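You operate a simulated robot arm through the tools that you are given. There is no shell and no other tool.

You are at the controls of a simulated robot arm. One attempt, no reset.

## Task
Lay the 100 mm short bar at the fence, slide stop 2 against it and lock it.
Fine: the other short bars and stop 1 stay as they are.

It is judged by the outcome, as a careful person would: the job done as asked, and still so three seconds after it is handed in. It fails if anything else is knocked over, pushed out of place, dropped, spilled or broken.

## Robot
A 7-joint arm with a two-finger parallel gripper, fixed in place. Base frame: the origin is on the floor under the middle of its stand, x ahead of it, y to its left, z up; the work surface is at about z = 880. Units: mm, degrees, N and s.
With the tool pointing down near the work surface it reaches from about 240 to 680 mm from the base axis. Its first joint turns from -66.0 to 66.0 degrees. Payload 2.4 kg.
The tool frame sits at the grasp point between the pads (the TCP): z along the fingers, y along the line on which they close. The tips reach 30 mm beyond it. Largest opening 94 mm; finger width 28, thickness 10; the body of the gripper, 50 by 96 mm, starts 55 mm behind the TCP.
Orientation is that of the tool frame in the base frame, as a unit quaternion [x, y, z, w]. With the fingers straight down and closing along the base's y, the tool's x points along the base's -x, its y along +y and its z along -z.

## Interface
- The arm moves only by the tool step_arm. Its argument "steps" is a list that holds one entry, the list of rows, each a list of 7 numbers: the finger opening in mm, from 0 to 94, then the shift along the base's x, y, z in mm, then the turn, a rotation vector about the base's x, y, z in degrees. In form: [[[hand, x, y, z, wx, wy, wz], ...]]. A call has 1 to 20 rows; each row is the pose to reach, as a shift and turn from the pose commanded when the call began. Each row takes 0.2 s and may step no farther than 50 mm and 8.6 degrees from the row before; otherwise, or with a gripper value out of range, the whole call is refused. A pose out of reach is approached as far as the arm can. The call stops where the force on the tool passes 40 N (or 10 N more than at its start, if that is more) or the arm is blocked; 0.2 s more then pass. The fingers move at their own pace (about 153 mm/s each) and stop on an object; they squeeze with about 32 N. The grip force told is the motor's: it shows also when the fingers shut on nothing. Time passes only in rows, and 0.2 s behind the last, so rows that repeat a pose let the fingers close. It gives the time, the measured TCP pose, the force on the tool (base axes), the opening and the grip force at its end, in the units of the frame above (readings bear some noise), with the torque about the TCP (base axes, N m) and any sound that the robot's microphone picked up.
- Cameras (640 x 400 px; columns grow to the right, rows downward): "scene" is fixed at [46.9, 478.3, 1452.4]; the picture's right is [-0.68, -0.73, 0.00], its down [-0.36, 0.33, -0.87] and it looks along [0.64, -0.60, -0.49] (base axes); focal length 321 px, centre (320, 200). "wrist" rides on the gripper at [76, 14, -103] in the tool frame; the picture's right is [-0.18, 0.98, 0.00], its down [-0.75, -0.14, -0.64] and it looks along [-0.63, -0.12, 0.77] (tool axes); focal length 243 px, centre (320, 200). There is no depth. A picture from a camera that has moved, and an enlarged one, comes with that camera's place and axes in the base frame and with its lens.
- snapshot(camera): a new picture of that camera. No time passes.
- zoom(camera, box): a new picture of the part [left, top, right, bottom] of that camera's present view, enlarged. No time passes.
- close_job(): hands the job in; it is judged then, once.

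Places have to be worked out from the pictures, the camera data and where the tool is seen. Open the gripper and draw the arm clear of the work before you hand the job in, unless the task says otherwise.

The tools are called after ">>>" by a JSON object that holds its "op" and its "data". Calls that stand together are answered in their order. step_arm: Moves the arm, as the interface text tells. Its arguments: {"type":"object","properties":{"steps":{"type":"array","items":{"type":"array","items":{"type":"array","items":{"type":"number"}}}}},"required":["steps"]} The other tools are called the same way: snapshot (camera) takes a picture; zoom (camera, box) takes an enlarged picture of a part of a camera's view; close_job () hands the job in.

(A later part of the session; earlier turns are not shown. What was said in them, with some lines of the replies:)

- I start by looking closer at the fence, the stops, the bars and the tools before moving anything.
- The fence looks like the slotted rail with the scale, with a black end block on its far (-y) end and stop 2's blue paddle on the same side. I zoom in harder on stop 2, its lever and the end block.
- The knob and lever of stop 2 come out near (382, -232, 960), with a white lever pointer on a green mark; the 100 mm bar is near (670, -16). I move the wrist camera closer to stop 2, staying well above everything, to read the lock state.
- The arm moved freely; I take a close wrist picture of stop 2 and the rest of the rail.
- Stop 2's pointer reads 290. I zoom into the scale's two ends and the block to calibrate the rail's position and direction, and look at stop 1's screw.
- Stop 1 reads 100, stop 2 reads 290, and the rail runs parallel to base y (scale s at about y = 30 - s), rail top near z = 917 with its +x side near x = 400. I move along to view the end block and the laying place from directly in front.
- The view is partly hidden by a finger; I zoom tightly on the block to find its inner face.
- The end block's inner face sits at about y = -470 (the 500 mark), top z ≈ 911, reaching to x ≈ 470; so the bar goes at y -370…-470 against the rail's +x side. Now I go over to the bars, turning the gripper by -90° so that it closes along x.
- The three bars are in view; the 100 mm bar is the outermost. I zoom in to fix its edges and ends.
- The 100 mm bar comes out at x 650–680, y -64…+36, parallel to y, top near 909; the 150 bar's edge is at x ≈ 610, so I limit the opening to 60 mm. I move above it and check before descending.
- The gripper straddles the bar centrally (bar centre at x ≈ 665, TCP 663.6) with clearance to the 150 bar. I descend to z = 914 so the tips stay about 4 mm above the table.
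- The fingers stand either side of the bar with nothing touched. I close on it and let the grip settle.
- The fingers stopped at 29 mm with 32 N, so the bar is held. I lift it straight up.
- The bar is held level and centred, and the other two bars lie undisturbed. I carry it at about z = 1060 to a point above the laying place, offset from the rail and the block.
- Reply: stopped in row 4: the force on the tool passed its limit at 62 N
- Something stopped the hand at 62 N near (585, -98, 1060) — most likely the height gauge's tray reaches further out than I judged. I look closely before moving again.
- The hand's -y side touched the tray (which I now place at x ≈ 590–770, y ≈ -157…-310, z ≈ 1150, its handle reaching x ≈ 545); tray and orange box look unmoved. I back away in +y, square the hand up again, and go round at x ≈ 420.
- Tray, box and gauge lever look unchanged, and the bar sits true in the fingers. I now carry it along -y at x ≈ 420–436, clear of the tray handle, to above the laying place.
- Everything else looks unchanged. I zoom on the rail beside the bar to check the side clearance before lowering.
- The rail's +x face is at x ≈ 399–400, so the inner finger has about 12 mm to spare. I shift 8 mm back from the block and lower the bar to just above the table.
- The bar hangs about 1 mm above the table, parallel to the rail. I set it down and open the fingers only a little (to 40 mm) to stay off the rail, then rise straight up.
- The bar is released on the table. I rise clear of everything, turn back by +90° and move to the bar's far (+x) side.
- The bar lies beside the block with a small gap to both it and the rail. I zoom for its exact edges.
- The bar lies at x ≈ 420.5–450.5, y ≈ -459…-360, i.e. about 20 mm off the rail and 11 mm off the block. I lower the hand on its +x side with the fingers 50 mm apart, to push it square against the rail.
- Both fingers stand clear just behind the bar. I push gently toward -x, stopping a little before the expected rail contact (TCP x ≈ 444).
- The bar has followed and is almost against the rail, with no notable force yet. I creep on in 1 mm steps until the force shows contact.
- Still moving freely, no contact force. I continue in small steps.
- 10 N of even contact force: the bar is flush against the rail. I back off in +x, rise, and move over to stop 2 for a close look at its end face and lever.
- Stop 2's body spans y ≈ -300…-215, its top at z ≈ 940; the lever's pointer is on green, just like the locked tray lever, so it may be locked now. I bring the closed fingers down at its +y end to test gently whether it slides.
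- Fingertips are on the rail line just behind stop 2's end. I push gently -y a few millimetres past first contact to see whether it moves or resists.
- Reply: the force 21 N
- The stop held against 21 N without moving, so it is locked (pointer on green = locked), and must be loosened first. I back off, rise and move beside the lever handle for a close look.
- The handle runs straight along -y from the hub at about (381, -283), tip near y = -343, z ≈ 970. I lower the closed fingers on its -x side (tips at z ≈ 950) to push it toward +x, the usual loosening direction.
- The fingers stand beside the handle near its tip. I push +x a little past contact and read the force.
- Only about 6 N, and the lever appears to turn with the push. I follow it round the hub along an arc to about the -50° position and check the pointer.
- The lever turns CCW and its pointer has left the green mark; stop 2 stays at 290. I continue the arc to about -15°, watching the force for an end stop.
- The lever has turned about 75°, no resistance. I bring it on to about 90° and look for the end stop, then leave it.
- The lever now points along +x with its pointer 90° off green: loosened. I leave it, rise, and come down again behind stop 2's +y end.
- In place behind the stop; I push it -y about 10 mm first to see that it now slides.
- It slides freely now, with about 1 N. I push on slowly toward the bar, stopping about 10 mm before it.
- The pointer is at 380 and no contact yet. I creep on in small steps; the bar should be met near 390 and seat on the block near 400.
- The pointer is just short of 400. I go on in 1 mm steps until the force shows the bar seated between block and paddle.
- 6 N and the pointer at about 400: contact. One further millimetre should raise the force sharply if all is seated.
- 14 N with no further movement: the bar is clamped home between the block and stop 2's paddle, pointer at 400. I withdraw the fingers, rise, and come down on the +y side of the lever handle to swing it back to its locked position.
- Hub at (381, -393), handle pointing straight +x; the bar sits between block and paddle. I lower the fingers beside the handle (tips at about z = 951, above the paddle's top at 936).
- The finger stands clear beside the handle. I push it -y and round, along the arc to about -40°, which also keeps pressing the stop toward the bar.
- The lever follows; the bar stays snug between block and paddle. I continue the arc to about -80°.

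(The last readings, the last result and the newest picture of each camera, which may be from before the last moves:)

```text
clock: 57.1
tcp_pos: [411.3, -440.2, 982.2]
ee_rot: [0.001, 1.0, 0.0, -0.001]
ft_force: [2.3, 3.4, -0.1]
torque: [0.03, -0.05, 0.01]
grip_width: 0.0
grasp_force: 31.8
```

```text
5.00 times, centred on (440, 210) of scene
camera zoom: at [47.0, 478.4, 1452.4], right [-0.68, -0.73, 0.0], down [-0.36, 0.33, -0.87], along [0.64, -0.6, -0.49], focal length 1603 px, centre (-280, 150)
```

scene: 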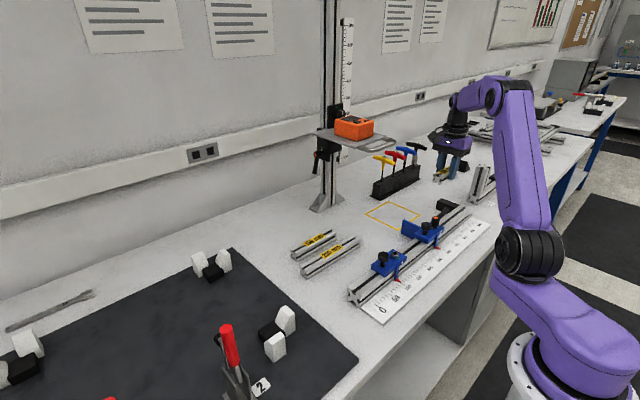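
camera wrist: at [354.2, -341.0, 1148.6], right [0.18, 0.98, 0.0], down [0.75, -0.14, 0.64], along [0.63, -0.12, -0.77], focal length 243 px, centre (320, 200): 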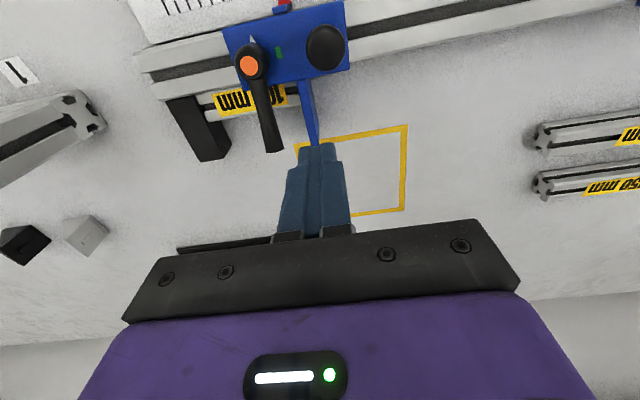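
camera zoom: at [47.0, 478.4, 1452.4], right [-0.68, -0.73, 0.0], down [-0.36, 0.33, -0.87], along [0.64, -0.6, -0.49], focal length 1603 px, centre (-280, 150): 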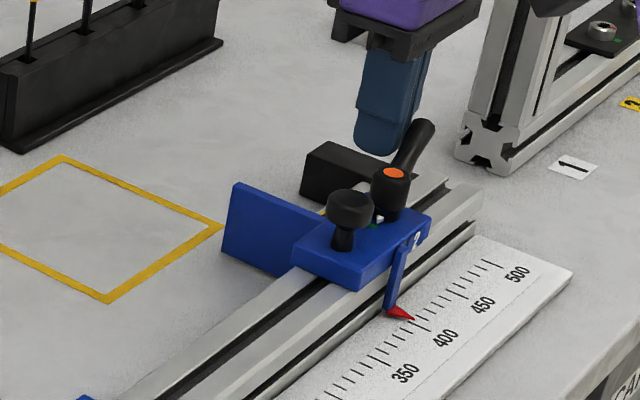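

The pointer is close to green now. I push on to the -90° position and slightly beyond until the lever resists at its locked end.

>>> {"op": "step_arm", "data": {"steps": [[[0, -4, -2.2, 0, 0, 0, 0], [0, -8, -4.2, 0, 0, 0, 0], [0, -10, -5, 0, 0, 0, 0], [0, -12, -5, 0, 0, 0, 0], [0, -12, -5, 0, 0, 0, 0]]]}}

>>> {"op": "zoom", "data": {"camera": "wrist", "box": [200, 0, 520, 200]}}

>>> {"op": "zoom", "data": {"camera": "scene", "box": [400, 180, 480, 240]}}

```text
clock: 58.3
tcp_pos: [401.4, -442.7, 981.0]
ee_rot: [-0.002, 1.0, 0.0, 0.001]
ft_force: [13.0, -0.3, 0.4]
torque: [0.1, -0.19, -0.04]
grip_width: 0.2
grasp_force: 32.0
```

```text
2.00 times, centred on (360, 100) of wrist
camera zoom: at [325.0, -430.1, 1083.3], right [0.18, 0.98, 0.0], down [0.75, -0.14, 0.64], along [0.63, -0.12, -0.77], focal length 485 px, centre (240, 400)
```

zoom: 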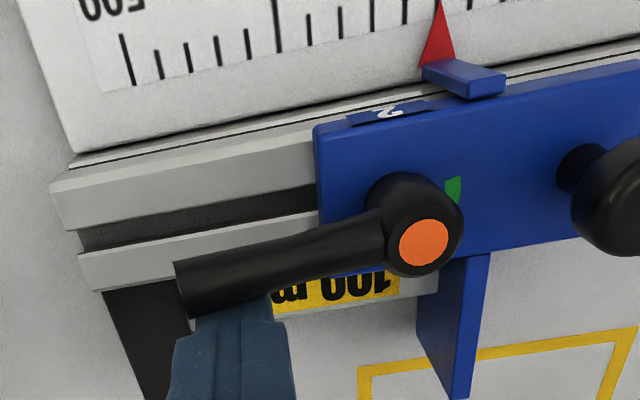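

```text
6.67 times, centred on (440, 210) of scene
camera zoom: at [47.3, 478.3, 1452.4], right [-0.68, -0.73, 0.0], down [-0.36, 0.33, -0.87], along [0.64, -0.6, -0.49], focal length 2137 px, centre (-480, 133)
```

zoom: 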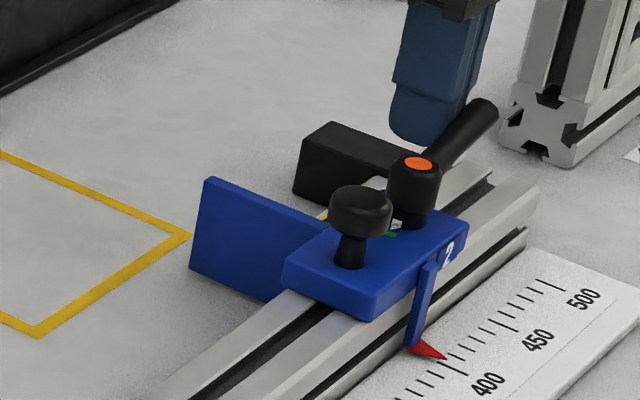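

The lever now resists with 13 N at about its original angle. I push 3 mm further to make sure it is tight at the end of its travel.

>>> {"op": "step_arm", "data": {"steps": [[[0, -1, 0, 0, 0, 0, 0], [0, -2, 0, 0, 0, 0, 0], [0, -3, 0, 0, 0, 0, 0], [0, -3, 0, 0, 0, 0, 0]]]}}

>>> {"op": "zoom", "data": {"camera": "wrist", "box": [200, 0, 520, 200]}}

>>> {"op": "zoom", "data": {"camera": "scene", "box": [420, 190, 470, 230]}}

```text
clock: 59.3
tcp_pos: [401.1, -444.6, 982.9]
ee_rot: [-0.002, 1.0, -0.002, 0.003]
ft_force: [32.1, -5.6, -5.4]
torque: [-0.01, -0.56, 0.08]
grip_width: 0.2
grasp_force: 31.6
```

```text
2.00 times, centred on (360, 100) of wrist
camera zoom: at [324.1, -429.7, 1083.1], right [0.18, 0.98, 0.0], down [0.75, -0.14, 0.65], along [0.64, -0.12, -0.76], focal length 485 px, centre (240, 400)
```

zoom: 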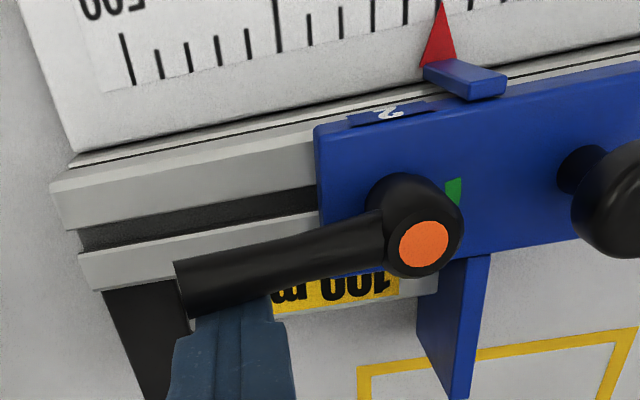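

```text
10.00 times, centred on (445, 210) of scene
camera zoom: at [47.9, 478.1, 1452.5], right [-0.68, -0.73, 0.0], down [-0.36, 0.33, -0.87], along [0.64, -0.6, -0.49], focal length 3206 px, centre (-930, 100)
```

zoom: 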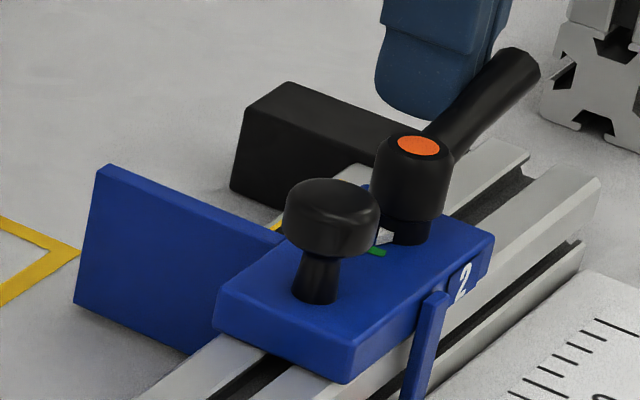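

32 N and the handle does not budge: the lever is hard at its end, pointer back at green. I back off in +x, rise clear, and inspect everything.

>>> {"op": "step_arm", "data": {"steps": [[[0, 5, 0, 0, 0, 0, 0], [0, 16, 0, 0, 0, 0, 0], [0, 18, 0, 40, 0, 0, 0], [0, 10, 10, 85, 0, 0, 0], [0, -20, 30, 100, 0, 0, 0], [0, -55, 45, 110, 0, 0, 0], [0, -85, 55, 115, 0, 0, 0], [0, -85, 55, 115, 0, 0, 0]]]}}

>>> {"op": "snapshot", "data": {"camera": "wrist"}}

>>> {"op": "zoom", "data": {"camera": "scene", "box": [410, 185, 490, 245]}}

>>> {"op": "snapshot", "data": {"camera": "scene"}}

```text
clock: 61.1
tcp_pos: [310.6, -389.8, 1098.0]
ee_rot: [0.001, 1.0, 0.002, -0.001]
ft_force: [0.2, -0.1, -0.2]
torque: [-0.02, 0.02, 0.02]
grip_width: 0.2
grasp_force: 32.3
```

```text
taken
camera wrist: at [234.7, -375.7, 1198.6], right [0.18, 0.98, 0.0], down [0.75, -0.14, 0.64], along [0.63, -0.12, -0.77], focal length 243 px, centre (320, 200)
```

wrist: 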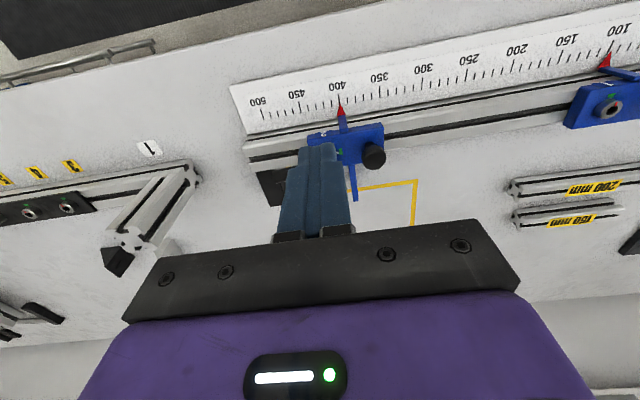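

```text
6.67 times, centred on (450, 215) of scene
camera zoom: at [46.9, 478.4, 1452.4], right [-0.68, -0.73, 0.0], down [-0.36, 0.33, -0.87], along [0.64, -0.6, -0.49], focal length 2137 px, centre (-547, 100)
```

zoom: 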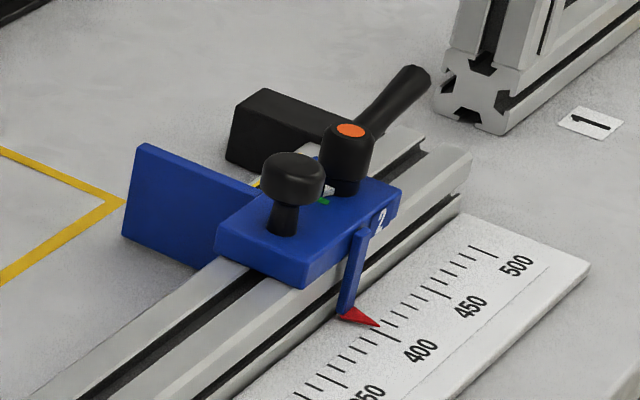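

```text
taken
```

scene: 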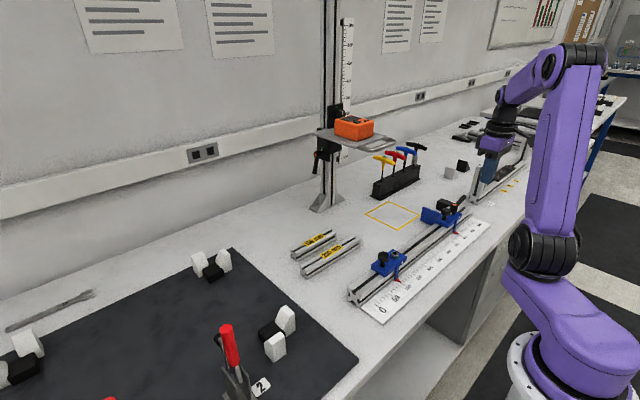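

Lever back on green, pointer at 400, tray, box, bars and stop 1 unchanged. I move the camera more directly above the bar to check its contact with block, rail and paddle.

>>> {"op": "step_arm", "data": {"steps": [[[0, 40, -6, 0, 0, 0, 0], [0, 80, -12, -4, 0, 0, 0], [0, 115, -18, -10, 0, 0, 0], [0, 135, -22, -16, 0, 0, 0], [0, 135, -22, -16, 0, 0, 0]]]}}

>>> {"op": "snapshot", "data": {"camera": "wrist"}}

>>> {"op": "zoom", "data": {"camera": "wrist", "box": [180, 0, 420, 150]}}

>>> {"op": "zoom", "data": {"camera": "wrist", "box": [230, 20, 370, 110]}}

```text
clock: 62.3
tcp_pos: [446.2, -411.9, 1081.0]
ee_rot: [0.001, 1.0, 0.0, -0.001]
ft_force: [-0.2, 0.3, 0.4]
torque: [-0.01, -0.03, 0.0]
grip_width: 0.0
grasp_force: 32.0
```

```text
taken
camera wrist: at [370.7, -397.4, 1182.7], right [0.18, 0.98, 0.0], down [0.75, -0.14, 0.64], along [0.63, -0.12, -0.77], focal length 243 px, centre (320, 200)
```

wrist: 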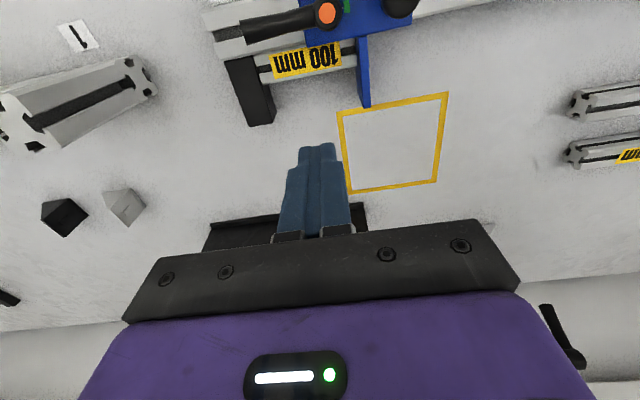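

```text
2.67 times, centred on (300, 75) of wrist
camera zoom: at [370.7, -397.4, 1182.7], right [0.18, 0.98, 0.0], down [0.75, -0.14, 0.64], along [0.63, -0.12, -0.77], focal length 647 px, centre (373, 533)
```

zoom: 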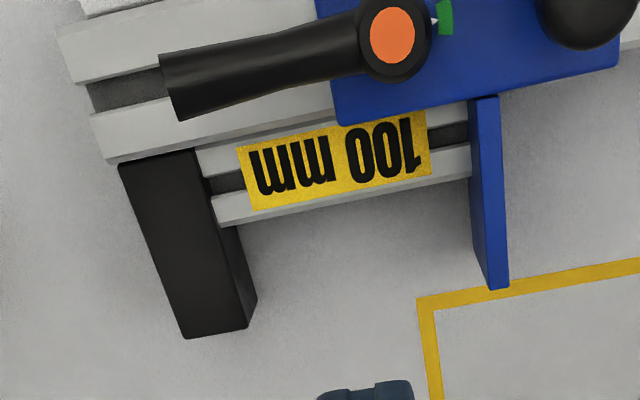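

```text
4.44 times, centred on (300, 65) of wrist
camera zoom: at [370.7, -397.4, 1182.7], right [0.18, 0.98, 0.0], down [0.75, -0.14, 0.64], along [0.63, -0.12, -0.77], focal length 1078 px, centre (409, 800)
```

zoom: 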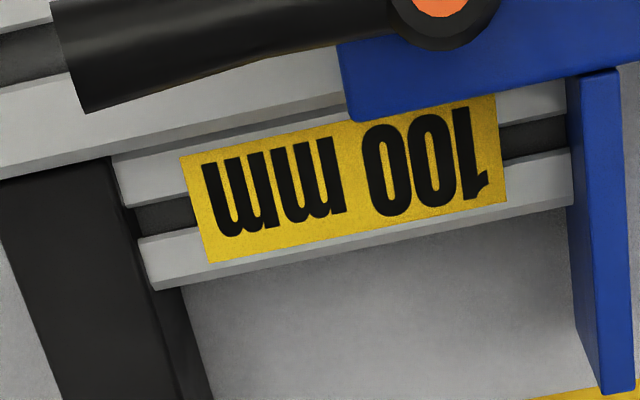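

The bar touches both the block and the paddle. I zoom in closer on the seam between bar and rail to see whether it is still flush along its length.

>>> {"op": "zoom", "data": {"camera": "wrist", "box": [245, 35, 315, 85]}}

>>> {"op": "zoom", "data": {"camera": "wrist", "box": [300, 25, 370, 75]}}

>>> {"op": "zoom", "data": {"camera": "scene", "box": [440, 185, 480, 215]}}

```text
8.00 times, centred on (280, 60) of wrist
camera zoom: at [370.7, -397.4, 1182.7], right [0.18, 0.98, 0.0], down [0.75, -0.14, 0.64], along [0.63, -0.12, -0.77], focal length 1941 px, centre (640, 1320)
```

zoom: 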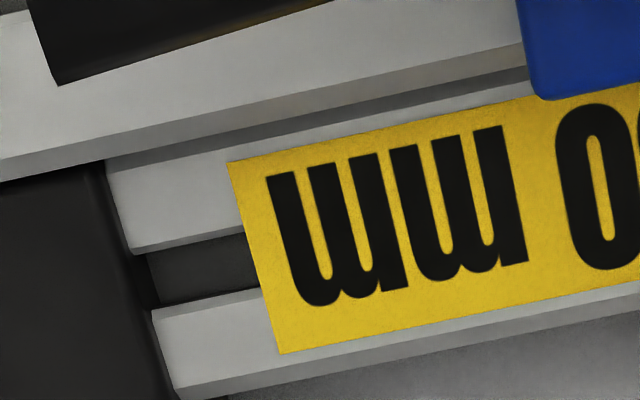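

```text
8.00 times, centred on (335, 50) of wrist
camera zoom: at [370.7, -397.4, 1182.7], right [0.18, 0.98, 0.0], down [0.75, -0.14, 0.64], along [0.63, -0.12, -0.77], focal length 1941 px, centre (200, 1400)
```

zoom: 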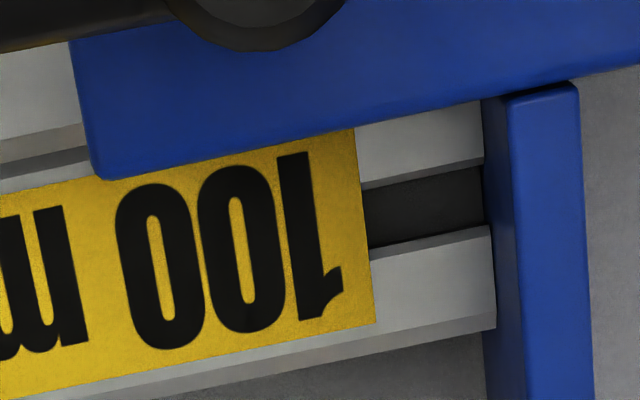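

```text
13.33 times, centred on (460, 200) of scene
camera zoom: at [46.9, 478.3, 1452.4], right [-0.68, -0.73, 0.0], down [-0.36, 0.33, -0.87], along [0.64, -0.6, -0.49], focal length 4275 px, centre (-1547, 200)
```

zoom: 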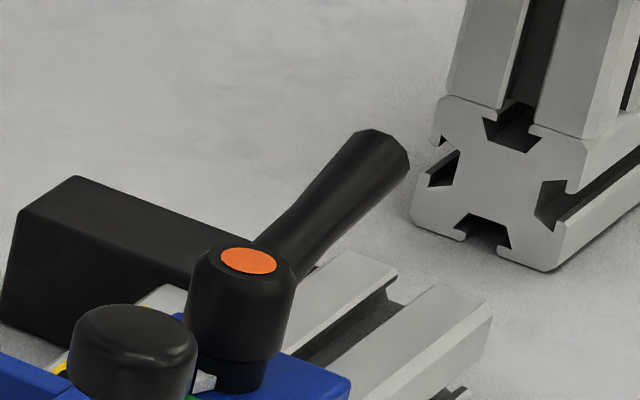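

Bar and rail look flush to within my reading error. For a sharper check I lower the camera, keeping the fingertips 40 mm above the bar and outside it.

>>> {"op": "step_arm", "data": {"steps": [[[0, 10, 0, -30, 0, 0, 0], [0, 20, 0, -60, 0, 0, 0], [0, 22, 0, -85, 0, 0, 0], [0, 22, 0, -92, 0, 0, 0], [0, 22, 0, -92, 0, 0, 0]]]}}

>>> {"op": "snapshot", "data": {"camera": "wrist"}}

>>> {"op": "zoom", "data": {"camera": "wrist", "box": [200, 0, 420, 130]}}

```text
clock: 63.5
tcp_pos: [468.2, -411.9, 989.6]
ee_rot: [0.0, 1.0, 0.001, 0.0]
ft_force: [0.4, 0.7, -0.1]
torque: [0.02, -0.01, 0.02]
grip_width: 0.0
grasp_force: 32.2
```

```text
taken
camera wrist: at [392.6, -396.9, 1090.3], right [0.18, 0.98, 0.0], down [0.75, -0.14, 0.64], along [0.63, -0.12, -0.77], focal length 243 px, centre (320, 200)
```

wrist: 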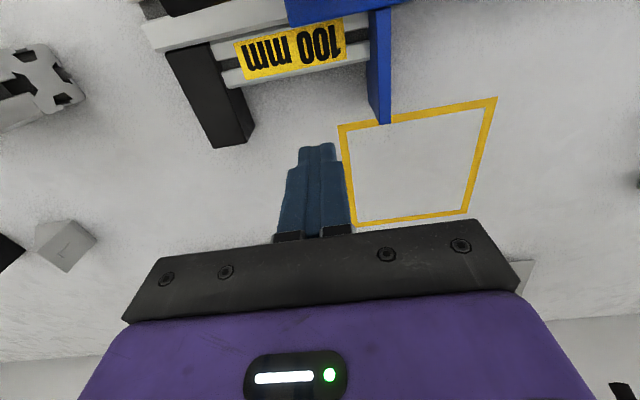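

```text
2.91 times, centred on (310, 65) of wrist
camera zoom: at [392.6, -396.9, 1090.3], right [0.18, 0.98, 0.0], down [0.75, -0.14, 0.64], along [0.63, -0.12, -0.77], focal length 706 px, centre (349, 593)
```

zoom: 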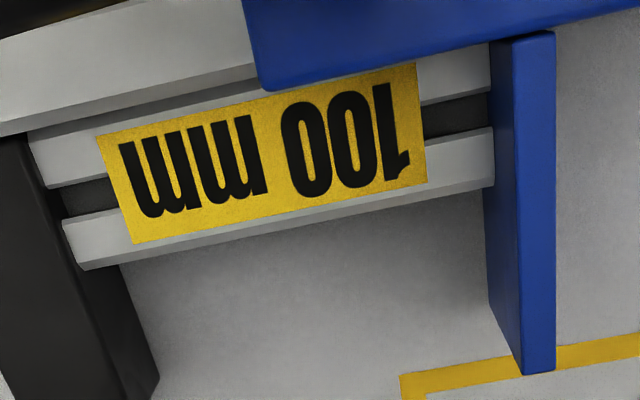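

>>> {"op": "zoom", "data": {"camera": "wrist", "box": [195, 10, 295, 72]}}

>>> {"op": "zoom", "data": {"camera": "wrist", "box": [300, 5, 400, 67]}}

```text
6.40 times, centred on (245, 41) of wrist
camera zoom: at [392.6, -396.9, 1090.3], right [0.18, 0.98, 0.0], down [0.75, -0.14, 0.64], along [0.63, -0.12, -0.77], focal length 1553 px, centre (800, 1218)
```

zoom: 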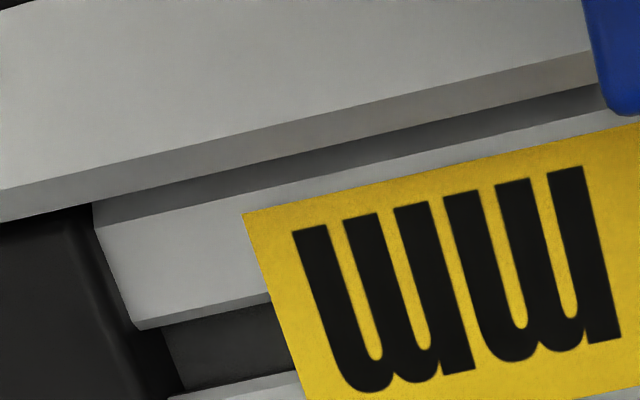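

```text
6.40 times, centred on (350, 36) of wrist
camera zoom: at [392.6, -396.9, 1090.3], right [0.18, 0.98, 0.0], down [0.75, -0.14, 0.64], along [0.63, -0.12, -0.77], focal length 1553 px, centre (128, 1250)
```

zoom: 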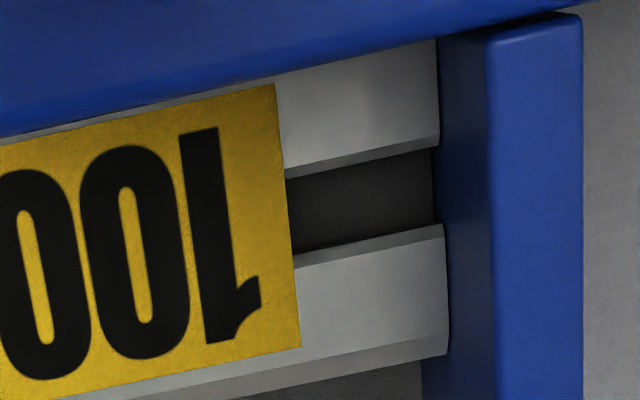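

The metric check gives the bar's outer face at x ≈ 430 at both ends (rail face 400 + 30 mm width) and its ends at y ≈ -470 and -371, so it is flush and parallel. As a last confirmation I lower the slightly opened fingers on its +x side and feel for it gently.

>>> {"op": "step_arm", "data": {"steps": [[[40, 6, -6, 0, 0, 0, 0], [40, 6, -6, -25, 0, 0, 0], [40, 6, -6, -50, 0, 0, 0], [40, 6, -6, -66, 0, 0, 0], [40, 6, -6, -72, 0, 0, 0], [40, -4, -6, -72, 0, 0, 0], [40, -14, -6, -72, 0, 0, 0], [40, -20, -6, -72, 0, 0, 0], [40, -23, -6, -72, 0, 0, 0], [40, -23, -6, -72, 0, 0, 0]]]}}

>>> {"op": "zoom", "data": {"camera": "wrist", "box": [160, 0, 480, 200]}}

```text
clock: 65.7
tcp_pos: [444.6, -416.6, 916.2]
ee_rot: [0.0, 1.0, 0.002, -0.001]
ft_force: [-0.2, -0.8, 0.2]
torque: [-0.03, -0.01, 0.01]
grip_width: 40.1
grasp_force: 0.1
```

```text
2.00 times, centred on (320, 100) of wrist
camera zoom: at [369.7, -403.4, 1018.1], right [0.18, 0.98, 0.0], down [0.75, -0.14, 0.64], along [0.63, -0.12, -0.77], focal length 485 px, centre (320, 400)
```

zoom: 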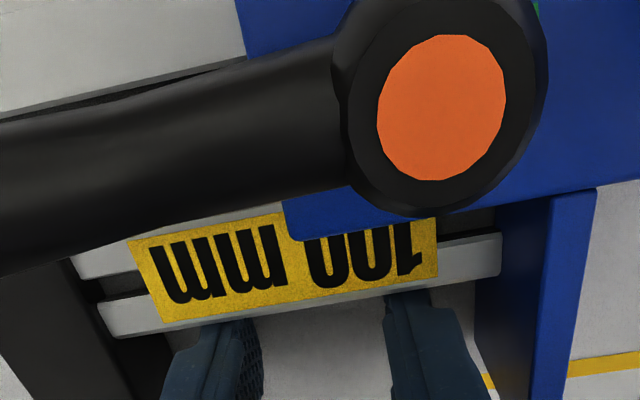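

The fingers are just at the bar, no force. I feel on in 1 mm steps.

>>> {"op": "step_arm", "data": {"steps": [[[40, -1, 0, 0, 0, 0, 0], [40, -2, 0, 0, 0, 0, 0], [40, -3, 0, 0, 0, 0, 0], [40, -3, 0, 0, 0, 0, 0]]]}}

```text
clock: 66.7
tcp_pos: [444.3, -417.7, 916.9]
ee_rot: [0.0, 1.0, 0.0, 0.001]
ft_force: [8.1, -2.0, -1.9]
torque: [-0.07, -0.14, 0.04]
grip_width: 39.8
grasp_force: 0.0
```

Firm 8 N at the same place as before (x ≈ 444): the bar is flush with the rail. I back off, rise, open the gripper and withdraw at x ≤ 400, away from the tray.

>>> {"op": "step_arm", "data": {"steps": [[[40, 5, 0, 0, 0, 0, 0], [40, 20, 0, 2, 0, 0, 0], [40, 22, 0, 40, 0, 0, 0], [40, 22, 0, 85, 0, 0, 0], [60, 10, 0, 130, 0, 0, 0], [80, -20, 10, 165, 0, 0, 0], [94, -55, 30, 190, 0, 0, 0], [94, -90, 55, 210, 0, 0, 0], [94, -110, 90, 220, 0, 0, 0], [94, -110, 130, 230, 0, 0, 0], [94, -110, 170, 240, 0, 0, 0], [94, -110, 170, 240, 0, 0, 0]]]}}

>>> {"op": "snapshot", "data": {"camera": "scene"}}

>>> {"op": "snapshot", "data": {"camera": "wrist"}}

>>> {"op": "zoom", "data": {"camera": "scene", "box": [360, 180, 500, 290]}}

>>> {"op": "zoom", "data": {"camera": "scene", "box": [270, 90, 430, 280]}}

```text
clock: 69.3
tcp_pos: [333.2, -246.5, 1156.1]
ee_rot: [0.0, 1.0, 0.0, 0.0]
ft_force: [-0.8, -1.2, 0.1]
torque: [0.02, 0.03, 0.01]
grip_width: 93.8
grasp_force: 0.2
```

```text
taken
```

scene: 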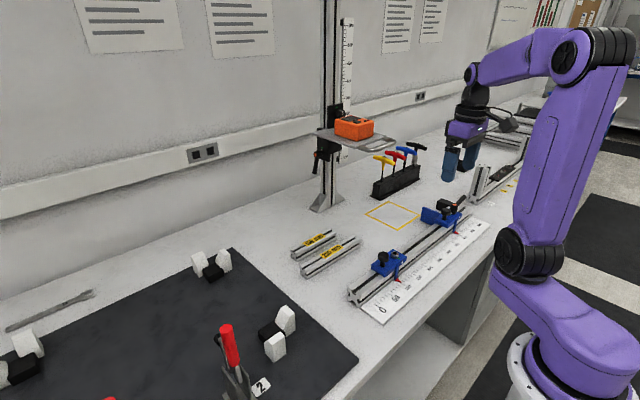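

```text
taken
camera wrist: at [257.9, -233.3, 1258.0], right [0.18, 0.98, 0.0], down [0.75, -0.14, 0.64], along [0.63, -0.12, -0.77], focal length 243 px, centre (320, 200)
```

wrist: 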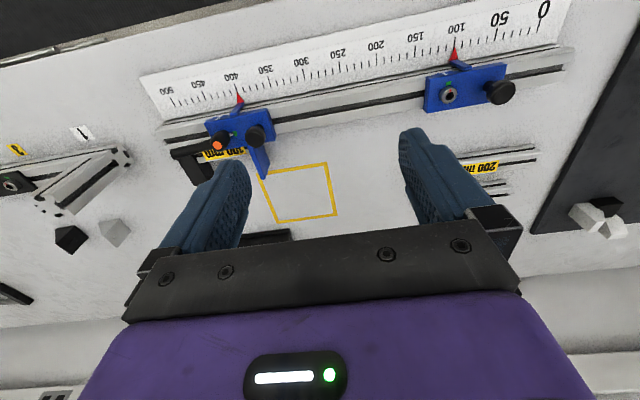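

```text
3.64 times, centred on (430, 235) of scene
camera zoom: at [46.9, 478.4, 1452.4], right [-0.68, -0.73, 0.0], down [-0.36, 0.33, -0.87], along [0.64, -0.6, -0.49], focal length 1166 px, centre (-80, 73)
```

zoom: 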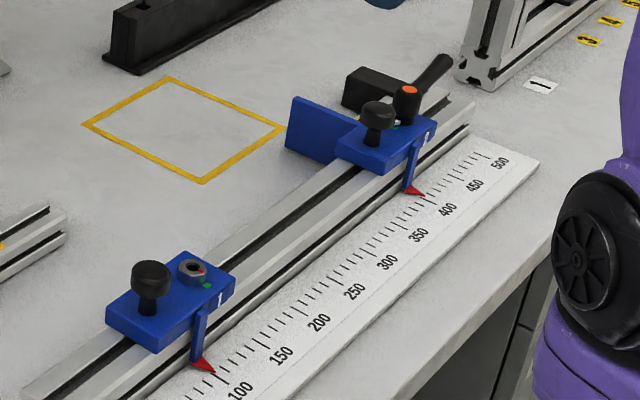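

```text
2.11 times, centred on (350, 185) of scene
camera zoom: at [46.9, 478.4, 1452.4], right [-0.68, -0.73, 0.0], down [-0.36, 0.33, -0.87], along [0.64, -0.6, -0.49], focal length 675 px, centre (257, 232)
```

zoom: 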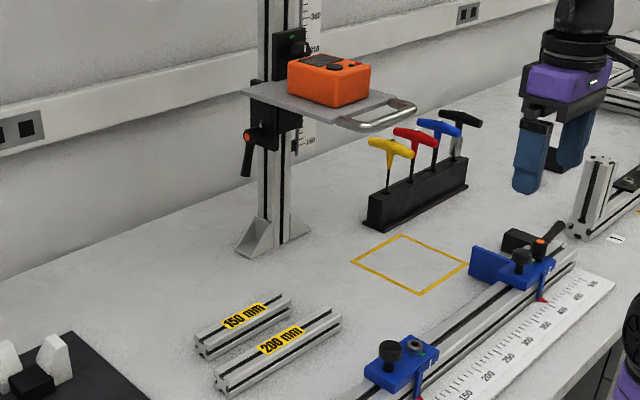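

All other things look as at the start: stop 1 at 100, the two other bars, tray, box and tools. One last zoom on stop 2's lock mark and scale pointer.

>>> {"op": "zoom", "data": {"camera": "wrist", "box": [150, 70, 290, 190]}}

>>> {"op": "zoom", "data": {"camera": "scene", "box": [430, 190, 480, 230]}}

```text
3.33 times, centred on (220, 130) of wrist
camera zoom: at [257.9, -233.3, 1258.0], right [0.18, 0.98, 0.0], down [0.75, -0.14, 0.64], along [0.63, -0.12, -0.77], focal length 809 px, centre (653, 433)
```

zoom: 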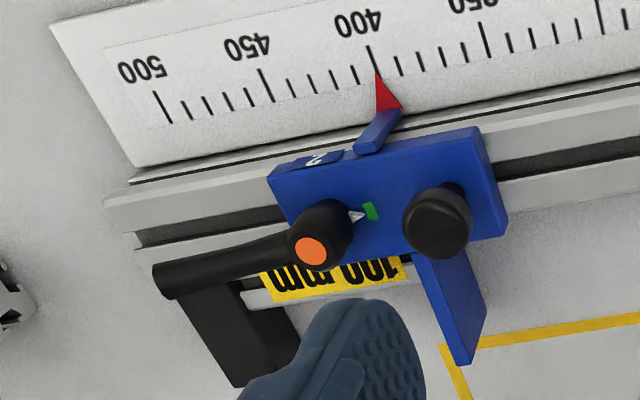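

```text
10.00 times, centred on (455, 210) of scene
camera zoom: at [46.9, 478.4, 1452.4], right [-0.68, -0.73, 0.0], down [-0.36, 0.33, -0.87], along [0.64, -0.6, -0.49], focal length 3206 px, centre (-1030, 100)
```

zoom: 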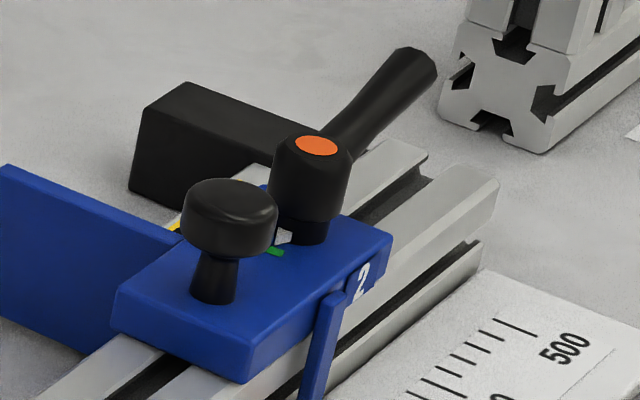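

The pointer reads 400, the lever's white mark is on green (locked), and the bar lies against the rail, block and paddle. The gripper is open and the arm is clear of the work, so I hand the job in.

>>> {"op": "close_job", "data": {}}

```text
The job is handed in.
```

The 100 mm bar is laid at the fence with stop 2 against it and locked, and I've handed the job in.

- **Bar:** it lies flat against the rail, with one end on the black end block and the other on stop 2's paddle. A gentle push on its side met firm resistance at the expected place.
- **Stop 2:** it was locked at 290, so I loosened it first. I slid it until the bar was pressed against the block, at a reading of 400. I then swung the lever back to its end stop, and its white mark is on green again. I didn't tug the stop afterwards to test the lock.
- **Contact with the gauge tray:** while carrying the bar, the hand touched the edge of the height gauge's tray, and the arm stopped at 62 N. I backed away and went round it. In later pictures the tray, its orange box and its lever look unmoved.
- **Everything else:** stop 1 still reads 100, and the 150 mm and 200 mm bars are where they were.

The gripper is open and the arm is clear of the work.
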